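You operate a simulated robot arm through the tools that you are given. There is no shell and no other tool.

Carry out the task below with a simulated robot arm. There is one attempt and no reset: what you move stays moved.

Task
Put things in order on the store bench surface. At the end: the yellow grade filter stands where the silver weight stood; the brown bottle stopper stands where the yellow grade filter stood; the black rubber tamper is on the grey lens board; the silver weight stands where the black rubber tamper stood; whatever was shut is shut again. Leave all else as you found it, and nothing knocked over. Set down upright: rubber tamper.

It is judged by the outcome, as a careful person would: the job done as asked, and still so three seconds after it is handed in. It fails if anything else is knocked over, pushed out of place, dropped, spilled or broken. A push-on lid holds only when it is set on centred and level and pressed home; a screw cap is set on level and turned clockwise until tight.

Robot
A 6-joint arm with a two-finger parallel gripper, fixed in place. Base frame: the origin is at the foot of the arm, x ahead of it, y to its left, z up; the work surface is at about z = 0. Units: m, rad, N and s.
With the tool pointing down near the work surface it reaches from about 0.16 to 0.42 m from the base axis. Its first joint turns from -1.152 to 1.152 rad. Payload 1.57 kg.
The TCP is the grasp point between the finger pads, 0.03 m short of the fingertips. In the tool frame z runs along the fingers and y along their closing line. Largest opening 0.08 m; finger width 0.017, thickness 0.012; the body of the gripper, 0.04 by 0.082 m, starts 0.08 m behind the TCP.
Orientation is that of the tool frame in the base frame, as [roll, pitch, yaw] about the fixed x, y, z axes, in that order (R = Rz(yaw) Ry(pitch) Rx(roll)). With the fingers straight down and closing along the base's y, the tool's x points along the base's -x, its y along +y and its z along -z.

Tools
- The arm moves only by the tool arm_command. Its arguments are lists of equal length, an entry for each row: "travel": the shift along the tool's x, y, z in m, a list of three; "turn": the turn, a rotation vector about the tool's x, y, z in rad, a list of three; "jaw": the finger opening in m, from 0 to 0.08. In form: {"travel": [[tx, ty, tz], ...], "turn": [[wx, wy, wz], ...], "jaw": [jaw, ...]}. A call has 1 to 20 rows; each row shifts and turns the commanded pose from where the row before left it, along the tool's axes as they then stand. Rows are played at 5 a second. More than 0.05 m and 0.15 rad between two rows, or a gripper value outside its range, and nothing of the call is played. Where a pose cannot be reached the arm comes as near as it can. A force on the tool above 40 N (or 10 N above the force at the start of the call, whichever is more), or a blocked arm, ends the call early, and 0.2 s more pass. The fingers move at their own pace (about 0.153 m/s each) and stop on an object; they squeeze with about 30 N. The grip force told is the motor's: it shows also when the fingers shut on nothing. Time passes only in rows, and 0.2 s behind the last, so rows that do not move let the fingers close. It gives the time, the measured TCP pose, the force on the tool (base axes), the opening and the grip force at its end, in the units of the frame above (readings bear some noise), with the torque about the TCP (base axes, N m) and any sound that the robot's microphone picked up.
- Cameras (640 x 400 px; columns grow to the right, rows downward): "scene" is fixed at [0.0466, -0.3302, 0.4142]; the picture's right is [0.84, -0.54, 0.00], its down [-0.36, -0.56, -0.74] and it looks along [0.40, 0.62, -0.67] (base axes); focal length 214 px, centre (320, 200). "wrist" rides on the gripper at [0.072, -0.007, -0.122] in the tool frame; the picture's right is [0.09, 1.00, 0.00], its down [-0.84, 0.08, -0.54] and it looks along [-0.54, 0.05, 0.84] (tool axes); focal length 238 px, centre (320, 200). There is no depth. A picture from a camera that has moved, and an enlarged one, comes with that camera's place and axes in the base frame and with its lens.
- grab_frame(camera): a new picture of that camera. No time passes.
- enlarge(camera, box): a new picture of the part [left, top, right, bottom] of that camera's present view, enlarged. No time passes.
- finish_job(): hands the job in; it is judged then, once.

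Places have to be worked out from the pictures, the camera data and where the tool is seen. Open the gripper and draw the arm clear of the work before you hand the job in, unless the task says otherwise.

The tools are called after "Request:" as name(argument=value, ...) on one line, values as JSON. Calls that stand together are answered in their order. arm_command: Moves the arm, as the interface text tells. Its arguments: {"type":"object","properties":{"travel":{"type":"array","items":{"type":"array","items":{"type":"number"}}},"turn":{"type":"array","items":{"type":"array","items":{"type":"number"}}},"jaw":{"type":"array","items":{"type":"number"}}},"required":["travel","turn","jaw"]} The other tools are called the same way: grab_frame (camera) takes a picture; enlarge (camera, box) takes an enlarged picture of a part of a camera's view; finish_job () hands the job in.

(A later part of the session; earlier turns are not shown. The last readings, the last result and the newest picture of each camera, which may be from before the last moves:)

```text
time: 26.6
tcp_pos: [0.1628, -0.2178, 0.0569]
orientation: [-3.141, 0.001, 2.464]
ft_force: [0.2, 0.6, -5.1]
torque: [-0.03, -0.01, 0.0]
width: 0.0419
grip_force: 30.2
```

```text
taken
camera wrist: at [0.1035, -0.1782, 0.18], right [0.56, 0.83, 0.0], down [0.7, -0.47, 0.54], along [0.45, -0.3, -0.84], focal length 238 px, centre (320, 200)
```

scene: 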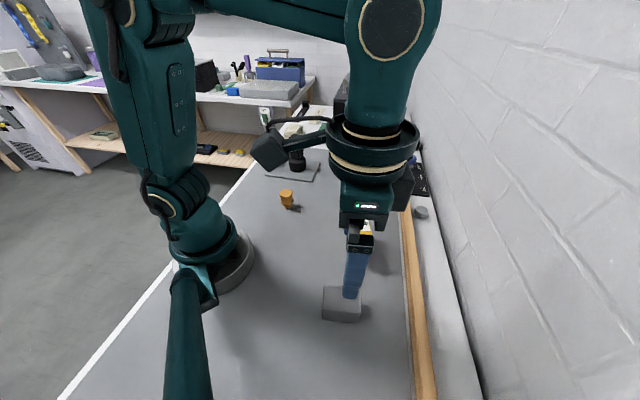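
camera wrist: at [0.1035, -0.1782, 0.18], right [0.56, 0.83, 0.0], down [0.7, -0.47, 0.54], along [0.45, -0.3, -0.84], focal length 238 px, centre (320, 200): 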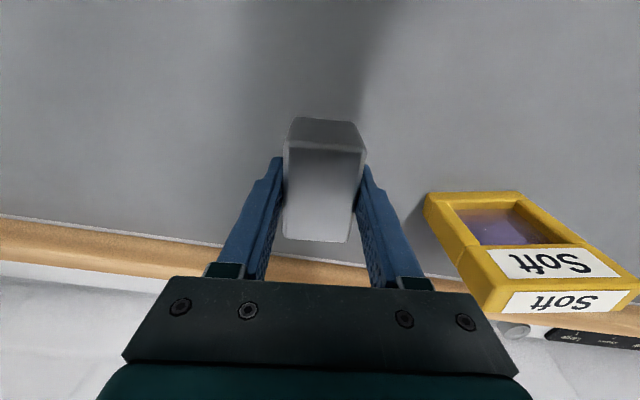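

The weight is held firmly (0.042 m wide, about 0.5 kg). I'll raise it to z ≈ 0.19, then carry it around the inner side of the filter toward the tamper's old spot (0.3585, 0.0365).

Request:
arm_command(travel=[[0, 0, -0.0266], [0, 0, -0.0266], [0, 0, -0.0266], [0, 0, -0.0266], [0, 0, -0.0266], [0.01166, 0.02608, 0], [0.01166, 0.02608, 0], [0.01166, 0.02608, 0], [0.01166, 0.02608, 0], [0.01166, 0.02608, 0], [-0.00706, 0.0271, 0], [-0.00706, 0.0271, 0], [-0.00706, 0.0271, 0], [-0.00706, 0.0271, 0], [-0.00706, 0.0271, 0], [-0.00706, 0.0271, 0], [-0.00706, 0.0271, 0], [0, 0, 0]], turn=[[0, 0, 0], [0, 0, 0], [0, 0, 0], [0, 0, 0], [0, 0, 0], [0, 0, 0], [0, 0, 0], [0, 0, 0], [0, 0, 0], [0, 0, 0], [0, 0, 0], [0, 0, 0], [0, 0, 0], [0, 0, 0], [0, 0, 0], [0, 0, 0], [0, 0, 0], [0, 0, 0]], jaw=[0.025, 0.025, 0.025, 0.025, 0.025, 0.025, 0.025, 0.025, 0.025, 0.025, 0.025, 0.025, 0.025, 0.025, 0.025, 0.025, 0.025, 0.025])

Request:
grab_frame(camera="scene")

Request:
grab_frame(camera="wrist")

```text
time: 30.4
tcp_pos: [0.3582, 0.0361, 0.1912]
orientation: [-3.141, 0.0, 2.459]
ft_force: [-0.9, 0.0, -4.2]
torque: [0.02, -0.01, 0.01]
width: 0.0417
grip_force: 30.3
```

```text
taken
```

scene: 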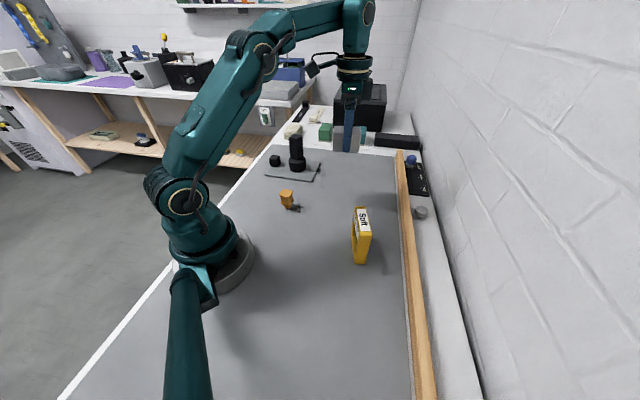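

```text
taken
camera wrist: at [0.2988, 0.076, 0.3129], right [0.56, 0.83, 0.0], down [0.7, -0.47, 0.54], along [0.45, -0.3, -0.84], focal length 238 px, centre (320, 200)
```

wrist: 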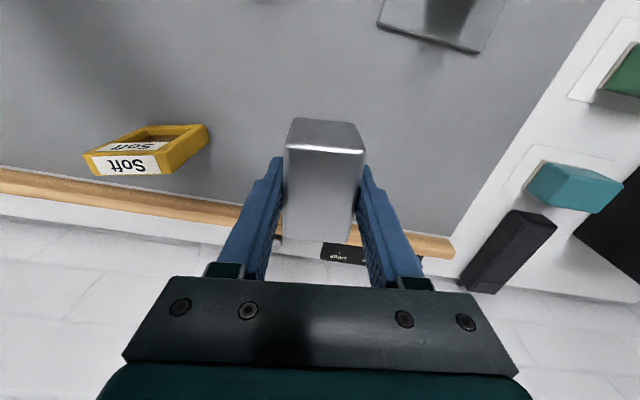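

The weight is held over the tamper's old spot at (0.358, 0.036). I'll lower it to just above the bench.

Request:
arm_command(travel=[[0, 0, 0.02], [0, 0, 0.028], [0, 0, 0.028], [0, 0, 0.028], [0, 0, 0.024], [0, 0, 0.014], [0, 0, 0.006], [0, 0, 0]], turn=[[0, 0, 0], [0, 0, 0], [0, 0, 0], [0, 0, 0], [0, 0, 0], [0, 0, 0], [0, 0, 0], [0, 0, 0]], jaw=[0.025, 0.025, 0.025, 0.025, 0.025, 0.025, 0.025, 0.025])

Request:
enlarge(camera="scene", box=[290, 110, 410, 220])

```text
time: 32.2
tcp_pos: [0.3583, 0.0366, 0.0425]
orientation: [3.14, 0.002, 2.461]
ft_force: [0.5, -0.6, -4.7]
torque: [-0.02, 0.0, 0.01]
width: 0.0417
grip_force: 29.6
```

```text
3.64 times, centred on (350, 165) of scene
camera zoom: at [0.0467, -0.3302, 0.4142], right [0.84, -0.54, 0.0], down [-0.36, -0.56, -0.74], along [0.4, 0.62, -0.67], focal length 780 px, centre (211, 327)
```

zoom: 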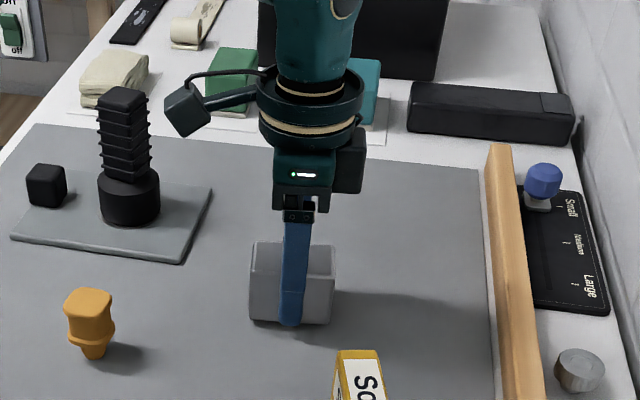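

The weight is about 5 mm above the bench. I'll lower in small steps to contact.

Request:
arm_command(travel=[[0, 0, 0.002], [0, 0, 0.0015], [0, 0, 0.001], [0, 0, 0]], turn=[[0, 0, 0], [0, 0, 0], [0, 0, 0], [0, 0, 0]], jaw=[0.025, 0.025, 0.025, 0.025])

```text
time: 33.2
tcp_pos: [0.3579, 0.0361, 0.0379]
orientation: [3.141, 0.0, 2.459]
ft_force: [-0.3, -0.8, -4.5]
torque: [0.0, 0.01, -0.01]
width: 0.0418
grip_force: 30.0
```

No contact yet (-4.5 N still hanging). I'll go down another millimetre or so.

Request:
arm_command(travel=[[0, 0, 0.0008], [0, 0, 0.0006], [0, 0, 0]], turn=[[0, 0, 0], [0, 0, 0], [0, 0, 0]], jaw=[0.025, 0.025, 0.025])

```text
time: 34.0
tcp_pos: [0.3583, 0.0373, 0.037]
orientation: [3.14, 0.001, 2.46]
ft_force: [-8.0, 2.1, 20.3]
torque: [-0.3, 0.25, -0.09]
width: 0.0418
grip_force: 30.3
```

Contact is firm at about 20 N. I'll back off slightly to relieve it and open the jaws.

Request:
arm_command(travel=[[0, 0, -0.0007], [0, 0, 0], [0, 0, 0], [0, 0, 0], [0, 0, 0]], turn=[[0, 0, 0], [0, 0, 0], [0, 0, 0], [0, 0, 0], [0, 0, 0]], jaw=[0.025, 0.025, 0.044, 0.055, 0.07])

Request:
arm_command(travel=[[0, 0, -0.015], [0, 0, -0.03], [0, 0, -0.03], [0, 0, -0.03], [0, 0, -0.03], [0, 0, -0.02], [0, 0, 0]], turn=[[0, 0, 0], [0, 0, 0], [0, 0, 0], [0, 0, 0], [0, 0, 0], [0, 0, 0], [0, 0, 0]], jaw=[0.07, 0.07, 0.07, 0.07, 0.07, 0.07, 0.07])

Request:
grab_frame(camera="wrist")

Request:
enlarge(camera="scene", box=[240, 110, 440, 280])

```text
time: 35.2
tcp_pos: [0.357, 0.0357, 0.036]
orientation: [3.14, 0.002, 2.461]
ft_force: [0.8, 0.5, -0.3]
torque: [0.0, -0.01, 0.01]
width: 0.0698
grip_force: 0.1
```

```text
time: 36.8
tcp_pos: [0.3569, 0.0363, 0.1912]
orientation: [-3.141, -0.001, 2.461]
ft_force: [-0.3, 0.2, -0.3]
torque: [0.0, -0.02, -0.01]
width: 0.0697
grip_force: 0.0
```

```text
taken
camera wrist: at [0.2977, 0.0762, 0.3148], right [0.56, 0.83, 0.0], down [0.7, -0.47, 0.54], along [0.45, -0.3, -0.84], focal length 238 px, centre (320, 200)
```

wrist: 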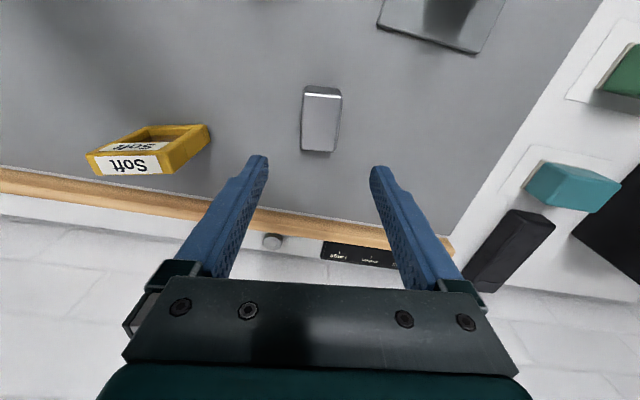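

```text
2.35 times, centred on (340, 195) of scene
camera zoom: at [0.0466, -0.3302, 0.4142], right [0.84, -0.54, 0.0], down [-0.36, -0.56, -0.74], along [0.4, 0.62, -0.67], focal length 505 px, centre (273, 212)
```

zoom: 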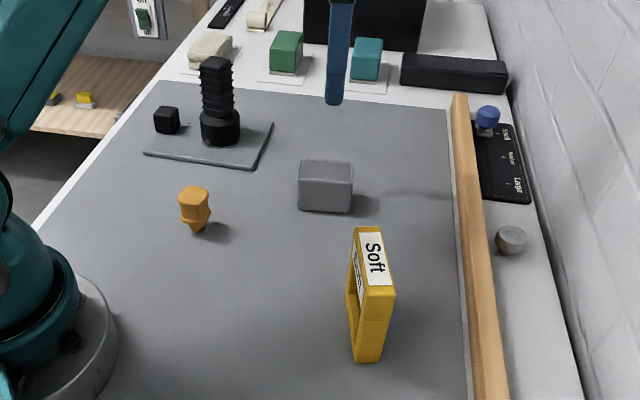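

The weight stands on the tamper's old spot; the scene pixel of its base centre matches the tamper's original base centre. Now I'll move over the filter and turn the tool so the fingers close across its 0.022 m thickness.

Request:
arm_command(travel=[[-0.0063, -0.0261, 0], [-0.0063, -0.0261, 0], [-0.0063, -0.0261, 0], [-0.0063, -0.0261, 0], [-0.0063, -0.0261, 0], [-0.0063, -0.0261, 0], [-0.0063, -0.0261, 0], [0, 0, 0], [0, 0, 0], [0, 0, 0], [0, 0, 0], [0, 0, 0], [0, 0, 0], [0, 0, 0], [0, 0, 0], [0, 0, 0], [0, 0, 0], [0, 0, 0]], turn=[[0, 0, 0], [0, 0, 0], [0, 0, 0], [0, 0, 0], [0, 0, 0], [0, 0, 0], [0, 0, 0], [0, 0, 0.1435], [0, 0, 0.1435], [0, 0, 0.1435], [0, 0, 0.1435], [0, 0, 0.1435], [0, 0, 0.1435], [0, 0, 0.1435], [0, 0, 0.1435], [0, 0, 0.1435], [0, 0, 0.1435], [0, 0, 0]], jaw=[0.07, 0.07, 0.07, 0.07, 0.07, 0.07, 0.07, 0.07, 0.07, 0.07, 0.07, 0.07, 0.07, 0.07, 0.07, 0.07, 0.07, 0.07])

Request:
grab_frame(camera="wrist")

Request:
grab_frame(camera="scene")

```text
time: 40.6
tcp_pos: [0.2763, -0.133, 0.1912]
orientation: [-3.141, 0.0, 1.022]
ft_force: [0.7, 0.0, -0.2]
torque: [-0.01, 0.01, 0.01]
width: 0.0702
grip_force: 0.1
```

```text
taken
camera wrist: at [0.309, -0.0693, 0.3146], right [0.9, -0.44, 0.0], down [-0.37, -0.75, 0.54], along [-0.24, -0.49, -0.84], focal length 238 px, centre (320, 200)
```

wrist: 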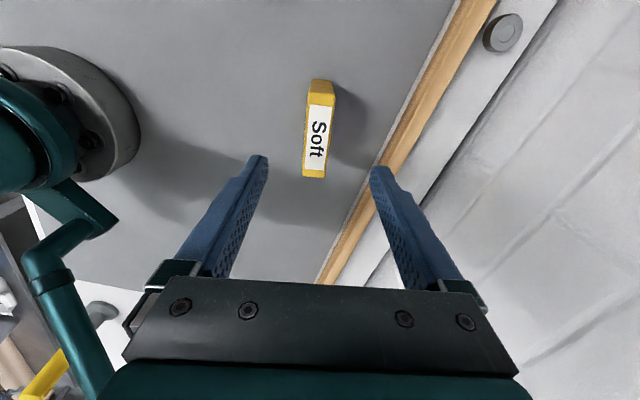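

```text
taken
```

scene: 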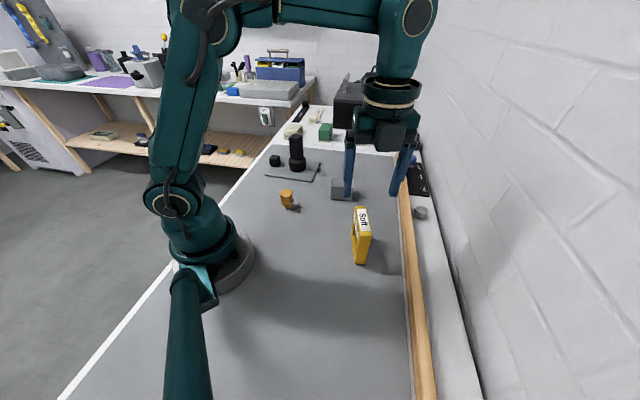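

The filter's top edge runs neatly between the fingers. I'll enlarge to refine its centre and yaw.

Request:
enlarge(camera="wrist", box=[270, 70, 370, 190])

```text
3.33 times, centred on (320, 130) of wrist
camera zoom: at [0.309, -0.0693, 0.3146], right [0.9, -0.44, 0.0], down [-0.37, -0.75, 0.54], along [-0.24, -0.49, -0.84], focal length 794 px, centre (320, 433)
```

zoom: 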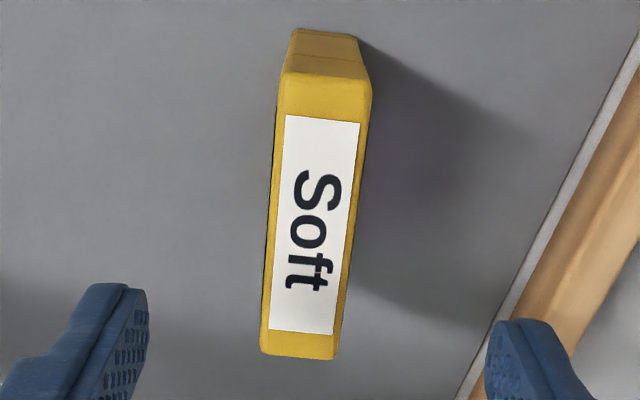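

The filter is centred within about 1 mm of the TCP, with its long axis at 58°, matching the tool. I'll descend to z ≈ 0.075 so the pads take its solid top bar.

Request:
arm_command(travel=[[0, 0, 0.02], [0, 0, 0.025], [0, 0, 0.025], [0, 0, 0.025], [0, 0, 0.02], [0, 0, 0]], turn=[[0, 0, 0], [0, 0, 0], [0, 0, 0], [0, 0, 0], [0, 0, 0], [0, 0, 0]], jaw=[0.07, 0.07, 0.07, 0.07, 0.07, 0.07])

Request:
grab_frame(camera="wrist")

Request:
enlarge(camera="scene", box=[300, 150, 430, 280])

```text
time: 42.0
tcp_pos: [0.2763, -0.1335, 0.0765]
orientation: [-3.141, 0.0, 1.024]
ft_force: [0.0, -0.3, 0.7]
torque: [0.0, -0.03, 0.04]
width: 0.0698
grip_force: 0.1
```

```text
taken
camera wrist: at [0.309, -0.0684, 0.1994], right [0.9, -0.44, 0.0], down [-0.37, -0.76, 0.54], along [-0.24, -0.49, -0.84], focal length 238 px, centre (320, 200)
```

wrist: 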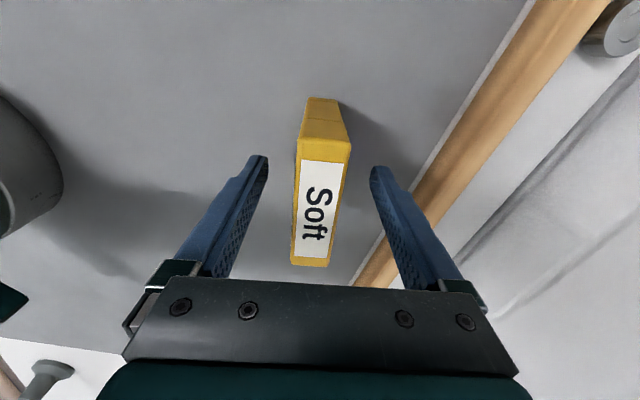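

```text
3.08 times, centred on (365, 215) of scene
camera zoom: at [0.0466, -0.3302, 0.4142], right [0.84, -0.54, 0.0], down [-0.36, -0.56, -0.74], along [0.4, 0.62, -0.67], focal length 660 px, centre (182, 154)
```

zoom: 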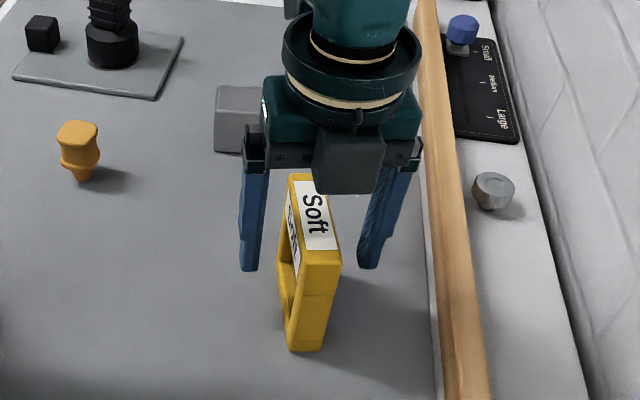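

The filter sits centred between the open fingers. I'll close onto the top bar.

Request:
arm_command(travel=[[0, 0, 0], [0, 0, 0], [0, 0, 0], [0, 0, 0], [0, 0, 0]], turn=[[0, 0, 0], [0, 0, 0], [0, 0, 0], [0, 0, 0], [0, 0, 0]], jaw=[0.05, 0.035, 0.022, 0.012, 0.012])

Request:
arm_command(travel=[[0, 0, -0.004], [0, 0, -0.006], [0, 0, -0.01], [0, 0, 0]], turn=[[0, 0, 0], [0, 0, 0], [0, 0, 0], [0, 0, 0]], jaw=[0.012, 0.012, 0.012, 0.012])

Request:
grab_frame(camera="wrist")

Request:
enlarge(camera="scene", box=[300, 150, 430, 280])

```text
time: 43.2
tcp_pos: [0.2765, -0.1329, 0.0773]
orientation: [3.141, -0.001, 1.026]
ft_force: [-0.3, 0.7, -0.5]
torque: [-0.02, -0.02, 0.01]
width: 0.0236
grip_force: 30.6
```

```text
time: 44.2
tcp_pos: [0.2766, -0.1333, 0.0979]
orientation: [3.141, 0.0, 1.026]
ft_force: [0.0, 0.1, -1.5]
torque: [-0.01, -0.01, 0.03]
width: 0.0237
grip_force: 29.8
```

```text
taken
camera wrist: at [0.3089, -0.0688, 0.2203], right [0.9, -0.44, 0.0], down [-0.37, -0.76, 0.54], along [-0.24, -0.49, -0.84], focal length 238 px, centre (320, 200)
```

wrist: 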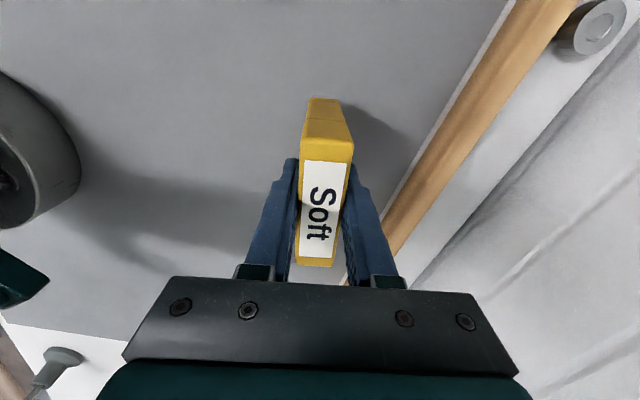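

```text
3.08 times, centred on (365, 215) of scene
camera zoom: at [0.0467, -0.3302, 0.4142], right [0.84, -0.54, 0.0], down [-0.36, -0.56, -0.74], along [0.4, 0.62, -0.67], focal length 660 px, centre (182, 154)
```

zoom: 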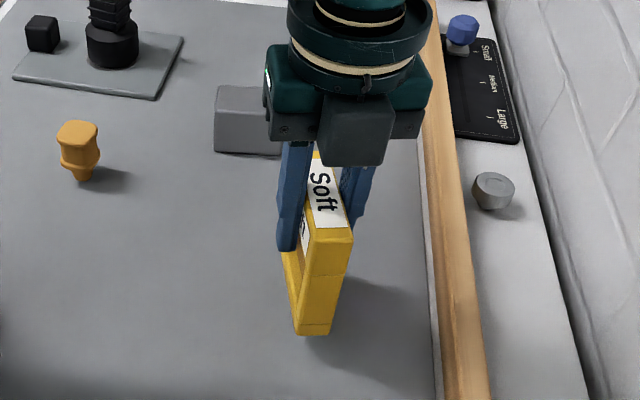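

The filter is held upright and clear of the bench. I'll raise it a bit more and carry it to the weight's old spot (0.1625, -0.2184).

Request:
arm_command(travel=[[0, 0, -0.02], [0, 0, -0.015], [-0.0264, -0.0107, 0], [-0.0264, -0.0107, 0], [-0.0264, -0.0107, 0], [-0.0264, -0.0107, 0], [-0.0263, -0.0107, 0], [0, 0, 0]], turn=[[0, 0, 0], [0, 0, 0], [0, 0, 0], [0, 0, 0], [0, 0, 0], [0, 0, 0], [0, 0, 0], [0, 0, 0]], jaw=[0.012, 0.012, 0.012, 0.012, 0.012, 0.012, 0.012, 0.012])

Request:
grab_frame(camera="wrist")

Request:
grab_frame(camera="scene")

```text
time: 46.0
tcp_pos: [0.1615, -0.2187, 0.1314]
orientation: [-3.141, 0.0, 1.025]
ft_force: [0.3, 0.3, -1.1]
torque: [0.02, 0.0, 0.0]
width: 0.0237
grip_force: 30.3
```

```text
taken
camera wrist: at [0.1944, -0.1539, 0.2552], right [0.9, -0.44, 0.0], down [-0.37, -0.76, 0.54], along [-0.24, -0.49, -0.84], focal length 238 px, centre (320, 200)
```

wrist: 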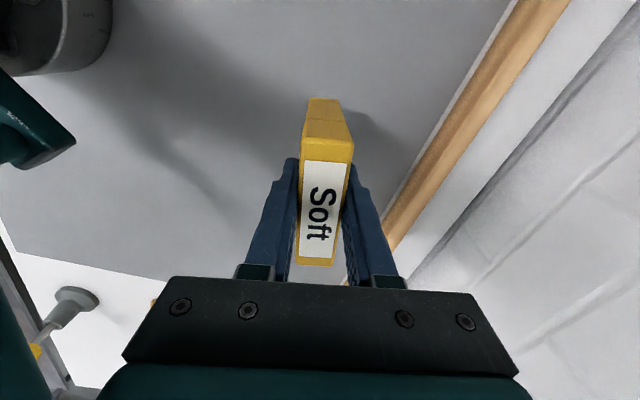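

```text
taken
```

scene: 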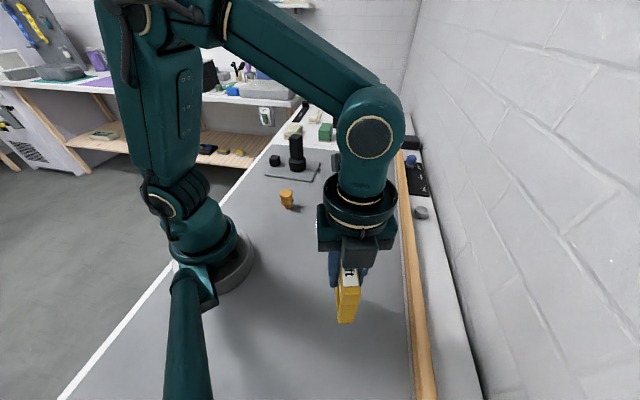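

The filter is over the weight's old spot within 1 mm. I'll lower it to a few mm above the bench.

Request:
arm_command(travel=[[0.0008, 0.0007, 0.01], [0, 0, 0.02], [0, 0, 0.015], [0, 0, 0.005], [0, 0, 0]], turn=[[0, 0, 0], [0, 0, 0], [0, 0, 0], [0, 0, 0], [0, 0, 0]], jaw=[0.012, 0.012, 0.012, 0.012, 0.012])

Request:
arm_command(travel=[[0, 0, 0.0015], [0, 0, 0.001], [0, 0, 0]], turn=[[0, 0, 0], [0, 0, 0], [0, 0, 0]], jaw=[0.012, 0.012, 0.012])

```text
time: 47.2
tcp_pos: [0.1644, -0.2181, 0.0823]
orientation: [-3.141, 0.001, 1.028]
ft_force: [-0.3, -0.5, -1.1]
torque: [0.02, 0.0, 0.02]
width: 0.0237
grip_force: 30.6
```

```text
time: 48.0
tcp_pos: [0.1639, -0.218, 0.0797]
orientation: [3.142, -0.001, 1.026]
ft_force: [0.3, -0.6, -1.9]
torque: [0.03, -0.03, 0.03]
width: 0.0237
grip_force: 30.0
```

The filter is still hanging free at z = 0.0797, and contact is expected near 0.077. I'll continue down in sub-millimetre steps.

Request:
arm_command(travel=[[0, 0, 0.001], [0, 0, 0.0008], [0, 0, 0]], turn=[[0, 0, 0], [0, 0, 0], [0, 0, 0]], jaw=[0.012, 0.012, 0.012])

Request:
enlarge(camera="scene", box=[300, 230, 400, 340])

```text
time: 48.8
tcp_pos: [0.1632, -0.2188, 0.0767]
orientation: [-3.141, -0.001, 1.026]
ft_force: [0.0, -0.2, -0.8]
torque: [-0.01, 0.01, -0.01]
width: 0.0234
grip_force: 30.1
```

```text
3.64 times, centred on (350, 285) of scene
camera zoom: at [0.0467, -0.3302, 0.4142], right [0.84, -0.54, 0.0], down [-0.36, -0.56, -0.74], along [0.4, 0.62, -0.67], focal length 780 px, centre (211, -109)
```

zoom: 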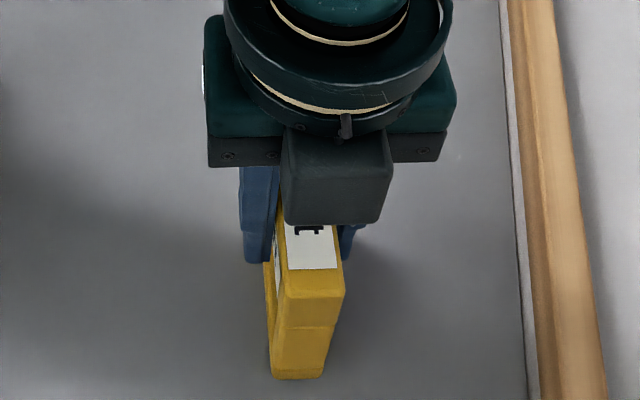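

The force is about -0.8 N and still ambiguous, so contact is very near. I'll go another 0.6 mm to confirm.

Request:
arm_command(travel=[[0, 0, 0.0006], [0, 0, 0]], turn=[[0, 0, 0], [0, 0, 0]], jaw=[0.012, 0.012])

```text
time: 49.4
tcp_pos: [0.1625, -0.2184, 0.0785]
orientation: [3.141, 0.001, 1.028]
ft_force: [0.0, 0.0, 0.1]
torque: [-0.01, -0.02, -0.03]
width: 0.0238
grip_force: 30.0
```

Contact is just beginning (0.1 N against about -1.3 N hanging). I'll take one more small step.

Request:
arm_command(travel=[[0, 0, 0.0005], [0, 0, 0]], turn=[[0, 0, 0], [0, 0, 0]], jaw=[0.012, 0.012])

```text
time: 50.0
tcp_pos: [0.1634, -0.2177, 0.0771]
orientation: [3.138, -0.002, 1.026]
ft_force: [0.1, 2.0, 10.6]
torque: [0.27, -0.07, 0.02]
width: 0.0238
grip_force: 30.0
```

The force rose to +10.6 N, so the filter is standing firmly on the bench. I'll ease off slightly, open gradually and check that it stays upright.

Request:
arm_command(travel=[[0, 0, -0.0004], [0, 0, 0], [0, 0, 0], [0, 0, 0], [0, 0, 0], [0, 0, 0]], turn=[[0, 0, 0], [0, 0, 0], [0, 0, 0], [0, 0, 0], [0, 0, 0], [0, 0, 0]], jaw=[0.012, 0.025, 0.03, 0.04, 0.055, 0.06])

Request:
grab_frame(camera="wrist")

Request:
enlarge(camera="scene", box=[300, 230, 400, 340])

```text
time: 51.4
tcp_pos: [0.1636, -0.2177, 0.0767]
orientation: [3.141, 0.0, 1.027]
ft_force: [0.0, 0.0, 0.5]
torque: [0.03, 0.0, -0.02]
width: 0.0595
grip_force: 0.0
```

```text
taken
camera wrist: at [0.1958, -0.1533, 0.1998], right [0.9, -0.44, 0.0], down [-0.37, -0.76, 0.54], along [-0.24, -0.49, -0.84], focal length 238 px, centre (320, 200)
```

wrist: 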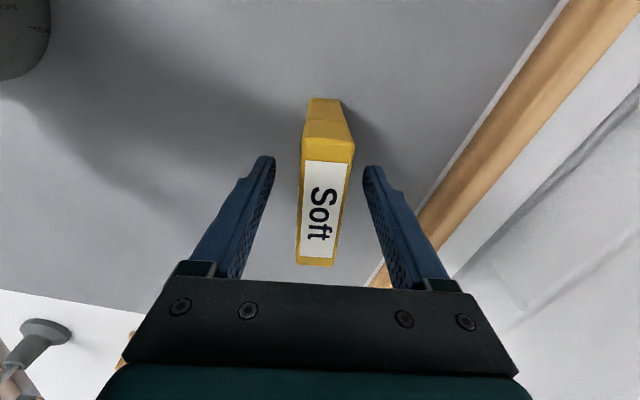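

```text
3.64 times, centred on (350, 285) of scene
camera zoom: at [0.0466, -0.3302, 0.4142], right [0.84, -0.54, 0.0], down [-0.36, -0.56, -0.74], along [0.4, 0.62, -0.67], focal length 780 px, centre (211, -109)
```

zoom: 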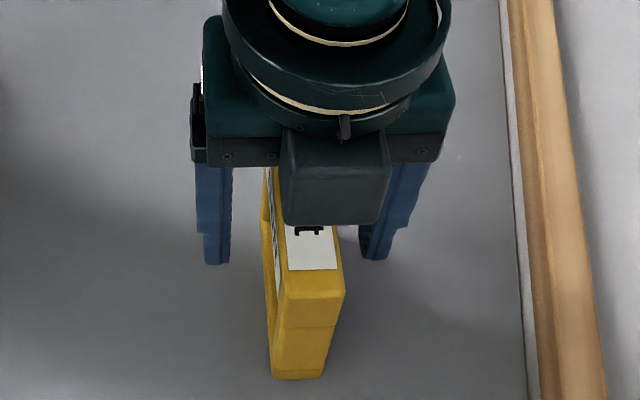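

The filter stands upright on its own. I'll lift straight up and move away toward the stopper side.

Request:
arm_command(travel=[[0, 0, -0.015], [0, 0, -0.025], [0, 0, -0.025], [0, 0, -0.025], [0, 0, -0.02], [0.0284, -0.0078, 0], [0.0284, -0.0078, 0], [0.0284, -0.0078, 0], [0.0284, -0.0078, 0], [0.0284, -0.0078, 0], [0.0284, -0.0078, 0], [0.0284, -0.0078, 0], [0, 0, 0]], turn=[[0, 0, 0], [0, 0, 0], [0, 0, 0], [0, 0, 0], [0, 0, 0], [0, 0, 0], [0, 0, 0], [0, 0, 0], [0, 0, 0], [0, 0, 0], [0, 0, 0], [0, 0, 0], [0, 0, 0]], jaw=[0.06, 0.06, 0.06, 0.06, 0.06, 0.06, 0.06, 0.06, 0.06, 0.06, 0.06, 0.06, 0.06])

Request:
arm_command(travel=[[0, 0, 0], [0, 0, 0], [0, 0, 0], [0, 0, 0], [0, 0, 0], [0, 0, 0], [0, 0, 0], [0, 0, 0], [0, 0, 0], [0, 0, 0], [0, 0, 0], [0, 0, 0], [0, 0, 0], [0, 0, 0], [0, 0, 0], [0, 0, 0]], turn=[[0, 0, -0.141], [0, 0, -0.141], [0, 0, -0.141], [0, 0, -0.141], [0, 0, -0.141], [0, 0, -0.141], [0, 0, -0.141], [0, 0, -0.141], [0, 0, -0.141], [0, 0, -0.141], [0, 0, -0.141], [0, 0, -0.141], [0, 0, -0.141], [0, 0, -0.141], [0, 0, -0.141], [0, 0, 0]], jaw=[0.06, 0.06, 0.06, 0.06, 0.06, 0.06, 0.06, 0.06, 0.06, 0.06, 0.06, 0.06, 0.06, 0.06, 0.06, 0.06])

Request:
grab_frame(camera="wrist")

Request:
grab_frame(camera="scene")

```text
time: 54.2
tcp_pos: [0.2191, -0.0183, 0.186]
orientation: [-3.14, 0.0, 1.024]
ft_force: [-0.1, -1.1, -0.7]
torque: [0.01, 0.02, 0.02]
width: 0.0602
grip_force: 0.0
```

```text
time: 57.6
tcp_pos: [0.2196, -0.0201, 0.1856]
orientation: [-3.141, -0.001, -3.14]
ft_force: [0.4, -0.3, -1.2]
torque: [0.03, -0.01, -0.01]
width: 0.06
grip_force: 0.1
```

```text
taken
camera wrist: at [0.1486, -0.0269, 0.3097], right [-0.09, 1.0, 0.0], down [0.84, 0.08, 0.54], along [0.54, 0.05, -0.84], focal length 238 px, centre (320, 200)
```

wrist: 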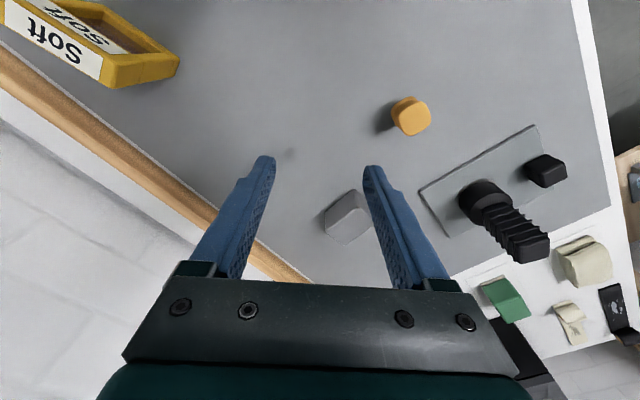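

```text
taken
```

scene: 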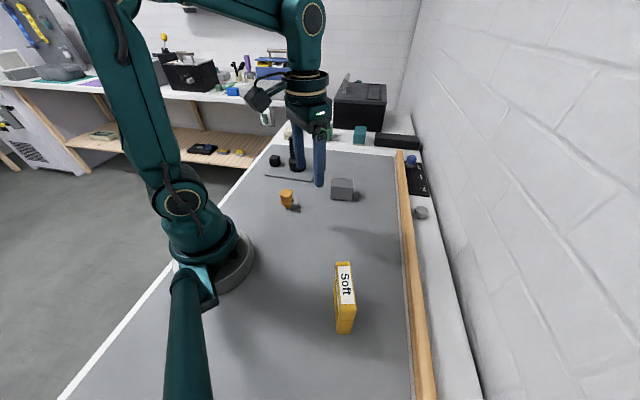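

All placed items stand well. I'll take a closer look at the stopper's shape and orientation.

Request:
enlarge(camera="wrist", box=[370, 80, 450, 150])

Request:
enlarge(camera="scene", box=[260, 175, 320, 220])

```text
5.71 times, centred on (410, 115) of wrist
camera zoom: at [0.1486, -0.0269, 0.3097], right [-0.09, 1.0, 0.0], down [0.84, 0.08, 0.54], along [0.54, 0.05, -0.84], focal length 1362 px, centre (-194, 686)
```

zoom: 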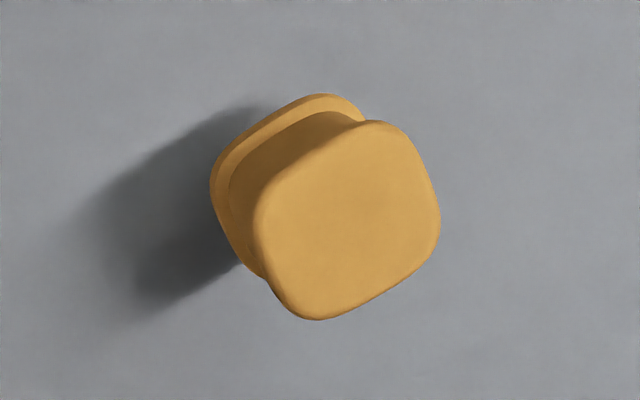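

```text
8.89 times, centred on (290, 198) of scene
camera zoom: at [0.0466, -0.3302, 0.4142], right [0.84, -0.54, 0.0], down [-0.36, -0.56, -0.74], along [0.4, 0.62, -0.67], focal length 1906 px, centre (587, 222)
```

zoom: 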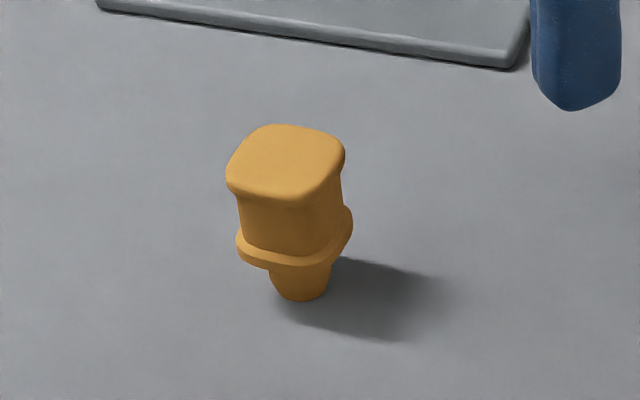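

The stopper stands near (0.203, 0.0785), about 0.053 m tall, on a plug about 0.019 m wide, with its square head's sides at about 36°/126°. I'll move above it and turn the tool to match.

Request:
arm_command(travel=[[0.0042, 0.0246, 0], [0.0042, 0.0246, 0], [0.0042, 0.0246, 0], [0.0042, 0.0246, 0], [0, 0, 0], [0, 0, 0], [0, 0, 0], [0, 0, 0], [0, 0, 0], [0, 0, 0]], turn=[[0, 0, 0], [0, 0, 0], [0, 0, 0], [0, 0, 0], [0, 0, -0.1264], [0, 0, -0.1264], [0, 0, -0.1264], [0, 0, -0.1264], [0, 0, -0.1264], [0, 0, 0]], jaw=[0.06, 0.06, 0.06, 0.06, 0.06, 0.06, 0.06, 0.06, 0.06, 0.06])

Request:
grab_frame(camera="wrist")

Request:
enlarge(camera="wrist", box=[270, 70, 370, 160])

```text
time: 59.8
tcp_pos: [0.2025, 0.0786, 0.1875]
orientation: [-3.141, 0.0, -2.51]
ft_force: [-0.5, 0.0, -0.4]
torque: [-0.03, 0.0, -0.02]
width: 0.0598
grip_force: 0.0
```

```text
taken
camera wrist: at [0.1499, 0.0303, 0.3098], right [-0.66, 0.75, 0.0], down [0.63, 0.56, 0.54], along [0.41, 0.36, -0.84], focal length 238 px, centre (320, 200)
```

wrist: 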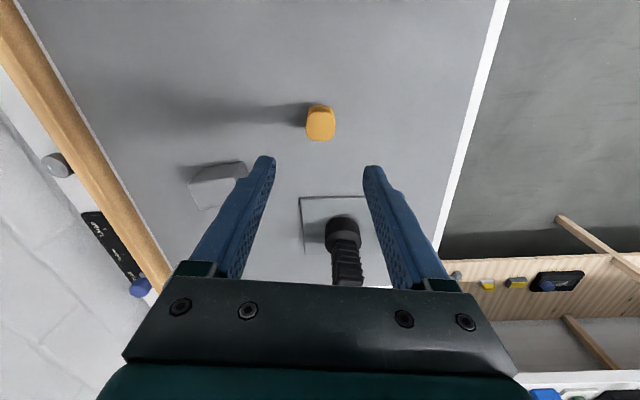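

```text
4.44 times, centred on (320, 115) of wrist
camera zoom: at [0.1499, 0.0303, 0.3098], right [-0.66, 0.75, 0.0], down [0.63, 0.56, 0.54], along [0.41, 0.36, -0.84], focal length 1059 px, centre (320, 578)
```

zoom: 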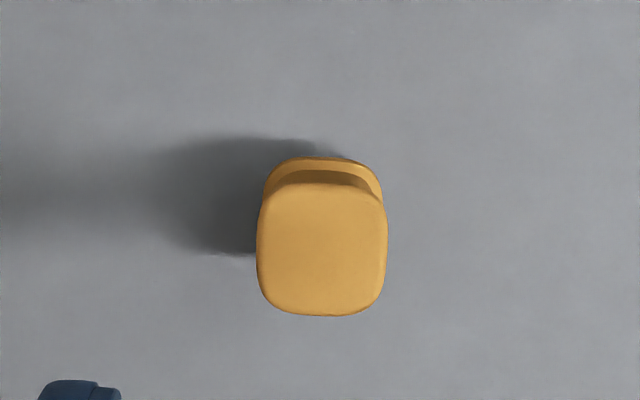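

The stopper's head is centred under the TCP within 1 mm and needs about 3° more turn. I'll turn, then descend to z ≈ 0.036.

Request:
arm_command(travel=[[0, 0, 0], [0, 0, 0.02], [0, 0, 0.03], [0, 0, 0.03], [0, 0, 0.03], [0, 0, 0.025], [0, 0, 0.0155], [0, 0, 0]], turn=[[0, 0, -0.055], [0, 0, 0], [0, 0, 0], [0, 0, 0], [0, 0, 0], [0, 0, 0], [0, 0, 0], [0, 0, 0]], jaw=[0.06, 0.06, 0.06, 0.06, 0.06, 0.06, 0.06, 0.06])

Request:
grab_frame(camera="wrist")

Request:
enlarge(camera="scene", box=[250, 160, 330, 220])

```text
time: 61.6
tcp_pos: [0.2028, 0.0778, 0.0366]
orientation: [-3.141, 0.002, -2.457]
ft_force: [0.4, -0.1, -0.8]
torque: [0.0, 0.02, 0.01]
width: 0.06
grip_force: 0.1
```

```text
taken
camera wrist: at [0.1524, 0.0277, 0.1583], right [-0.7, 0.71, 0.0], down [0.6, 0.59, 0.54], along [0.39, 0.38, -0.84], focal length 238 px, centre (320, 200)
```

wrist: 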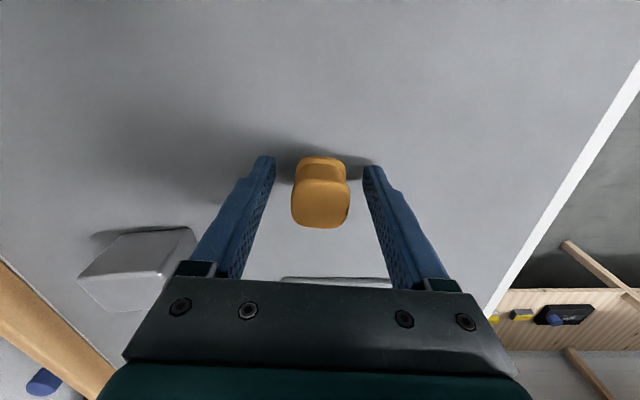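

```text
6.67 times, centred on (290, 190) of scene
camera zoom: at [0.0467, -0.3302, 0.4142], right [0.84, -0.54, 0.0], down [-0.36, -0.56, -0.74], along [0.4, 0.62, -0.67], focal length 1430 px, centre (520, 267)
```

zoom: 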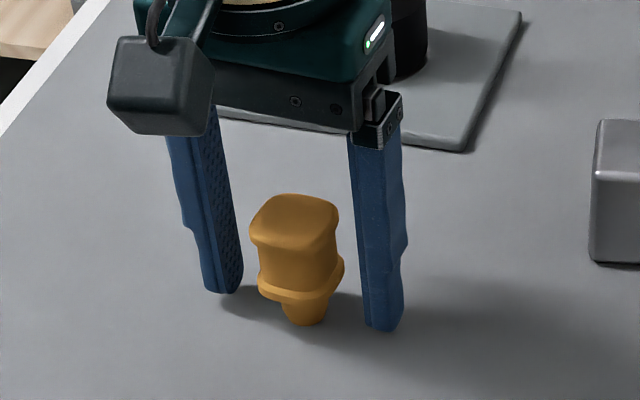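

The stopper is centred between the fingers. I'll close slowly so it isn't knocked.

Request:
arm_command(travel=[[0, 0, 0], [0, 0, 0], [0, 0, 0], [0, 0, 0], [0, 0, 0], [0, 0, 0], [0, 0, 0], [0, 0, 0]], turn=[[0, 0, 0], [0, 0, 0], [0, 0, 0], [0, 0, 0], [0, 0, 0], [0, 0, 0], [0, 0, 0], [0, 0, 0]], jaw=[0.05, 0.042, 0.038, 0.035, 0.032, 0.029, 0.022, 0.018])

Request:
grab_frame(camera="wrist")

Request:
enlarge(camera="scene", box=[250, 160, 330, 220])

```text
time: 63.4
tcp_pos: [0.2023, 0.0773, 0.0365]
orientation: [3.141, -0.001, -2.456]
ft_force: [-0.2, -1.0, 1.3]
torque: [-0.02, 0.0, 0.0]
width: 0.0313
grip_force: 30.0
```

```text
taken
camera wrist: at [0.1525, 0.0277, 0.1586], right [-0.7, 0.71, 0.0], down [0.6, 0.59, 0.54], along [0.39, 0.38, -0.84], focal length 238 px, centre (320, 200)
```

wrist: 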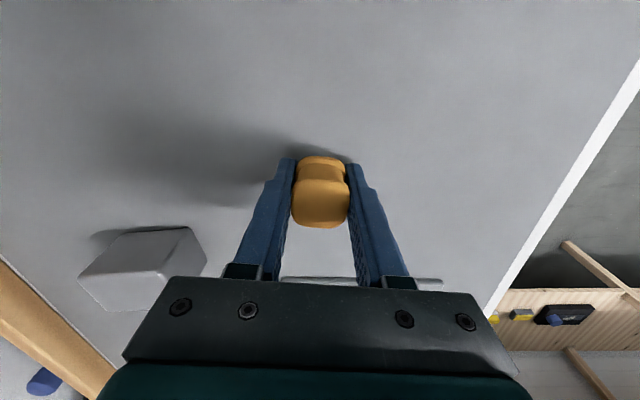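

```text
6.67 times, centred on (290, 190) of scene
camera zoom: at [0.0466, -0.3302, 0.4142], right [0.84, -0.54, 0.0], down [-0.36, -0.56, -0.74], along [0.4, 0.62, -0.67], focal length 1430 px, centre (520, 267)
```

zoom: 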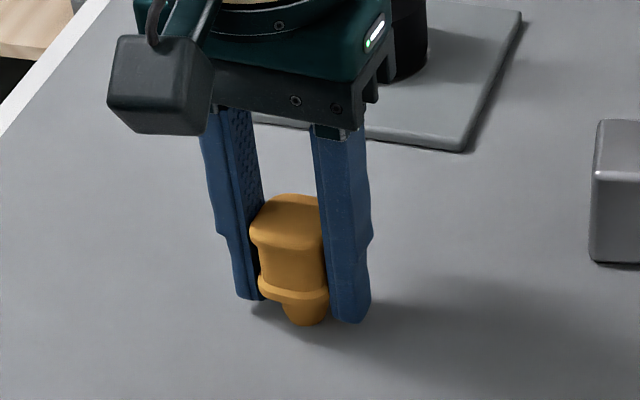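

The stopper is gripped at 0.0313 m. I'll lift it and carry it to the filter's old spot (0.276, -0.133).

Request:
arm_command(travel=[[0, 0, -0.006], [0, 0, -0.014], [0, 0, -0.02], [0, 0, -0.02], [0.0109, -0.0299, 0], [0.0109, -0.0299, 0], [0.0109, -0.0299, 0], [0.0109, -0.0299, 0], [0.0109, -0.0299, 0], [0.0109, -0.0299, 0], [0.0109, -0.0299, 0], [0, 0, 0]], turn=[[0, 0, 0], [0, 0, 0], [0, 0, 0], [0, 0, 0], [0, 0, 0], [0, 0, 0], [0, 0, 0], [0, 0, 0], [0, 0, 0], [0, 0, 0], [0, 0, 0], [0, 0, 0]], jaw=[0.018, 0.018, 0.018, 0.018, 0.018, 0.018, 0.018, 0.018, 0.018, 0.018, 0.018, 0.018])

Request:
grab_frame(camera="wrist")

Request:
enlarge(camera="scene", box=[290, 130, 440, 260])

```text
time: 66.0
tcp_pos: [0.2773, -0.1327, 0.0953]
orientation: [-3.14, 0.002, -2.456]
ft_force: [0.8, -0.3, -0.8]
torque: [0.02, 0.02, 0.0]
width: 0.0311
grip_force: 30.1
```

```text
taken
camera wrist: at [0.226, -0.1837, 0.2184], right [-0.7, 0.71, 0.0], down [0.6, 0.59, 0.54], along [0.39, 0.38, -0.84], focal length 238 px, centre (320, 200)
```

wrist: 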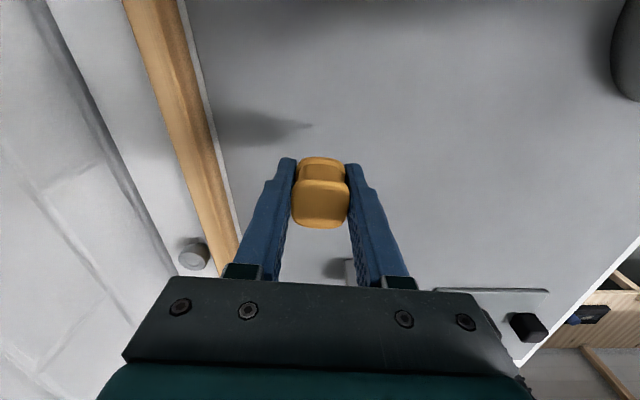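

```text
3.08 times, centred on (365, 195) of scene
camera zoom: at [0.0466, -0.3302, 0.4142], right [0.84, -0.54, 0.0], down [-0.36, -0.56, -0.74], along [0.4, 0.62, -0.67], focal length 660 px, centre (182, 215)
```

zoom: 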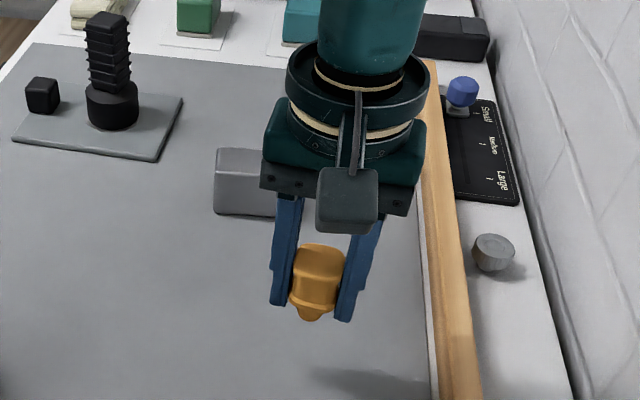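

The stopper hangs upright over the filter's old spot. I'll lower it to several mm above the bench.

Request:
arm_command(travel=[[0.0008, 0.0006, 0.012], [0, 0, 0.02], [0, 0, 0.015], [0, 0, 0.006], [0, 0, 0]], turn=[[0, 0, 0], [0, 0, 0], [0, 0, 0], [0, 0, 0], [0, 0, 0]], jaw=[0.018, 0.018, 0.018, 0.018, 0.018])

Request:
enlarge(camera="scene", box=[310, 180, 410, 270])

```text
time: 67.2
tcp_pos: [0.2749, -0.1321, 0.0437]
orientation: [3.141, 0.001, -2.456]
ft_force: [0.1, 0.5, -0.4]
torque: [0.01, 0.02, 0.02]
width: 0.0308
grip_force: 29.8
```

```text
4.44 times, centred on (360, 225) of scene
camera zoom: at [0.0467, -0.3302, 0.4142], right [0.84, -0.54, 0.0], down [-0.36, -0.56, -0.74], along [0.4, 0.62, -0.67], focal length 953 px, centre (142, 89)
```

zoom: 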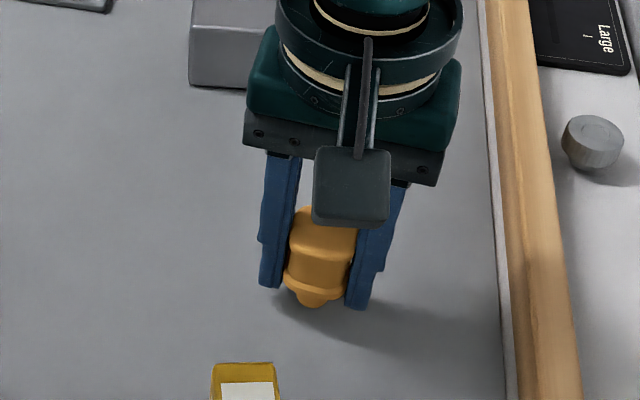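

The stopper is several mm above the bench. I'll step down gently while checking the force.

Request:
arm_command(travel=[[0, 0, 0.0015], [0, 0, 0.0015], [0, 0, 0.001], [0, 0, 0]], turn=[[0, 0, 0], [0, 0, 0], [0, 0, 0], [0, 0, 0]], jaw=[0.018, 0.018, 0.018, 0.018])

Request:
arm_command(travel=[[0, 0, 0.0008], [0, 0, 0]], turn=[[0, 0, 0], [0, 0, 0]], jaw=[0.018, 0.018])

```text
time: 68.2
tcp_pos: [0.2771, -0.132, 0.0382]
orientation: [-3.141, -0.001, -2.456]
ft_force: [0.0, 0.1, 0.0]
torque: [-0.02, 0.02, 0.0]
width: 0.0308
grip_force: 29.9
```

```text
time: 68.8
tcp_pos: [0.2758, -0.1319, 0.0393]
orientation: [3.141, -0.001, -2.456]
ft_force: [-0.6, -0.3, 0.1]
torque: [0.02, 0.0, -0.01]
width: 0.0311
grip_force: 30.0
```

There's no clear contact yet (about 0 N for a very light stopper). I'll continue in 0.6 mm steps.

Request:
arm_command(travel=[[0, 0, 0.0006], [0, 0, 0]], turn=[[0, 0, 0], [0, 0, 0]], jaw=[0.018, 0.018])

Request:
arm_command(travel=[[0, 0, 0.0006], [0, 0, 0]], turn=[[0, 0, 0], [0, 0, 0]], jaw=[0.018, 0.018])

Request:
enlarge(camera="scene", box=[330, 215, 390, 265])

```text
time: 69.4
tcp_pos: [0.2763, -0.1315, 0.0371]
orientation: [-3.141, 0.001, -2.454]
ft_force: [-0.7, 0.3, -1.0]
torque: [-0.01, -0.02, 0.02]
width: 0.0311
grip_force: 30.3
```

```text
time: 70.0
tcp_pos: [0.2768, -0.1317, 0.0377]
orientation: [-3.141, -0.001, -2.457]
ft_force: [0.7, -0.3, 0.4]
torque: [-0.01, 0.02, -0.02]
width: 0.031
grip_force: 30.2
```

```text
8.00 times, centred on (360, 240) of scene
camera zoom: at [0.0467, -0.3302, 0.4142], right [0.84, -0.54, 0.0], down [-0.36, -0.56, -0.74], along [0.4, 0.62, -0.67], focal length 1716 px, centre (0, -120)
```

zoom: 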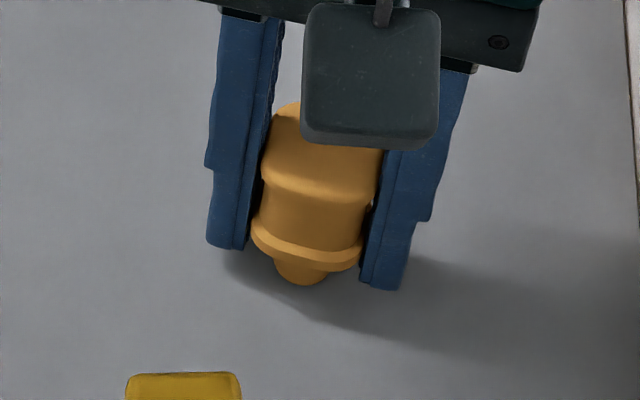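

Still no contact force, and the stopper looks very close to the bench. I'll keep stepping down 0.5 mm at a time.

Request:
arm_command(travel=[[0, 0, 0.0005], [0, 0, 0]], turn=[[0, 0, 0], [0, 0, 0]], jaw=[0.018, 0.018])

Request:
arm_command(travel=[[0, 0, 0.0005], [0, 0, 0]], turn=[[0, 0, 0], [0, 0, 0]], jaw=[0.018, 0.018])

```text
time: 70.6
tcp_pos: [0.2757, -0.1323, 0.0377]
orientation: [3.141, 0.001, -2.455]
ft_force: [-0.5, -0.2, -0.9]
torque: [0.02, -0.01, -0.02]
width: 0.0309
grip_force: 30.2
```

```text
time: 71.2
tcp_pos: [0.2757, -0.1326, 0.0359]
orientation: [-3.141, -0.001, -2.457]
ft_force: [-0.5, -0.5, 0.0]
torque: [0.02, -0.03, -0.02]
width: 0.031
grip_force: 30.1
```

By command count the stopper is exactly back at its pick-up height, so contact should be imminent. I'll step another 0.4 mm at a time.

Request:
arm_command(travel=[[0, 0, 0.0004], [0, 0, 0]], turn=[[0, 0, 0], [0, 0, 0]], jaw=[0.018, 0.018])

Request:
arm_command(travel=[[0, 0, 0.0004], [0, 0, 0]], turn=[[0, 0, 0], [0, 0, 0]], jaw=[0.018, 0.018])

```text
time: 71.8
tcp_pos: [0.2757, -0.1321, 0.036]
orientation: [-3.142, 0.0, -2.457]
ft_force: [-0.3, 0.1, -0.4]
torque: [0.02, -0.02, 0.01]
width: 0.0307
grip_force: 29.9
```

```text
time: 72.4
tcp_pos: [0.275, -0.1323, 0.0359]
orientation: [-3.141, 0.0, -2.455]
ft_force: [-0.4, 0.4, 2.6]
torque: [-0.01, 0.07, 0.0]
width: 0.0309
grip_force: 29.2
```

There's a contact force of 2.6 N, so the plug has touched the bench. I'll open slowly and evenly.

Request:
arm_command(travel=[[0, 0, 0], [0, 0, 0], [0, 0, 0], [0, 0, 0], [0, 0, 0], [0, 0, 0], [0, 0, 0]], turn=[[0, 0, 0], [0, 0, 0], [0, 0, 0], [0, 0, 0], [0, 0, 0], [0, 0, 0], [0, 0, 0]], jaw=[0.03, 0.032, 0.034, 0.038, 0.045, 0.055, 0.06])

Request:
grab_frame(camera="wrist")

Request:
enlarge(camera="scene", box=[330, 215, 390, 265])

```text
time: 74.0
tcp_pos: [0.2757, -0.1319, 0.0354]
orientation: [-3.141, 0.0, -2.456]
ft_force: [-0.3, 0.3, -0.1]
torque: [0.02, -0.04, 0.01]
width: 0.06
grip_force: 0.1
```

```text
taken
camera wrist: at [0.2251, -0.1828, 0.1585], right [-0.7, 0.71, 0.0], down [0.6, 0.59, 0.54], along [0.39, 0.38, -0.84], focal length 238 px, centre (320, 200)
```

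wrist: 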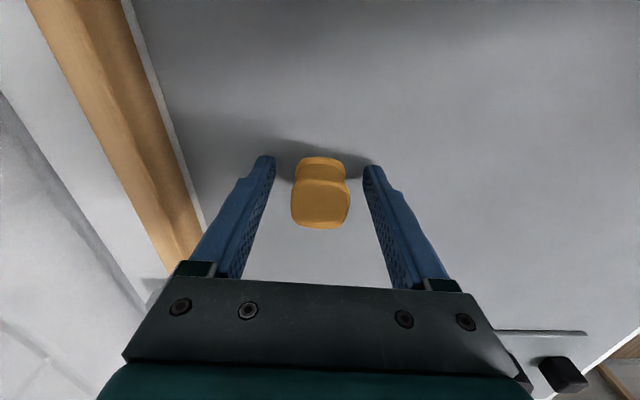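

```text
8.00 times, centred on (360, 240) of scene
camera zoom: at [0.0466, -0.3302, 0.4142], right [0.84, -0.54, 0.0], down [-0.36, -0.56, -0.74], along [0.4, 0.62, -0.67], focal length 1716 px, centre (0, -120)
```

zoom: 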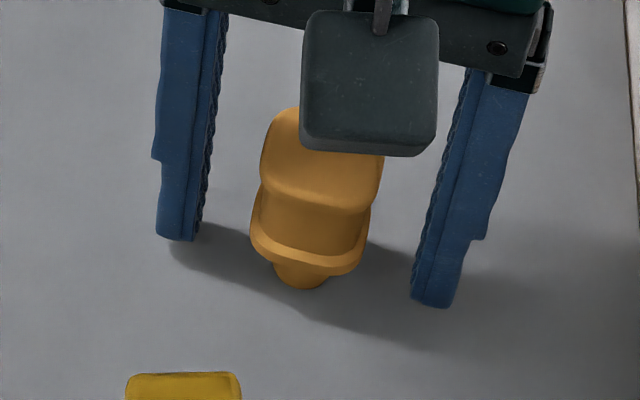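

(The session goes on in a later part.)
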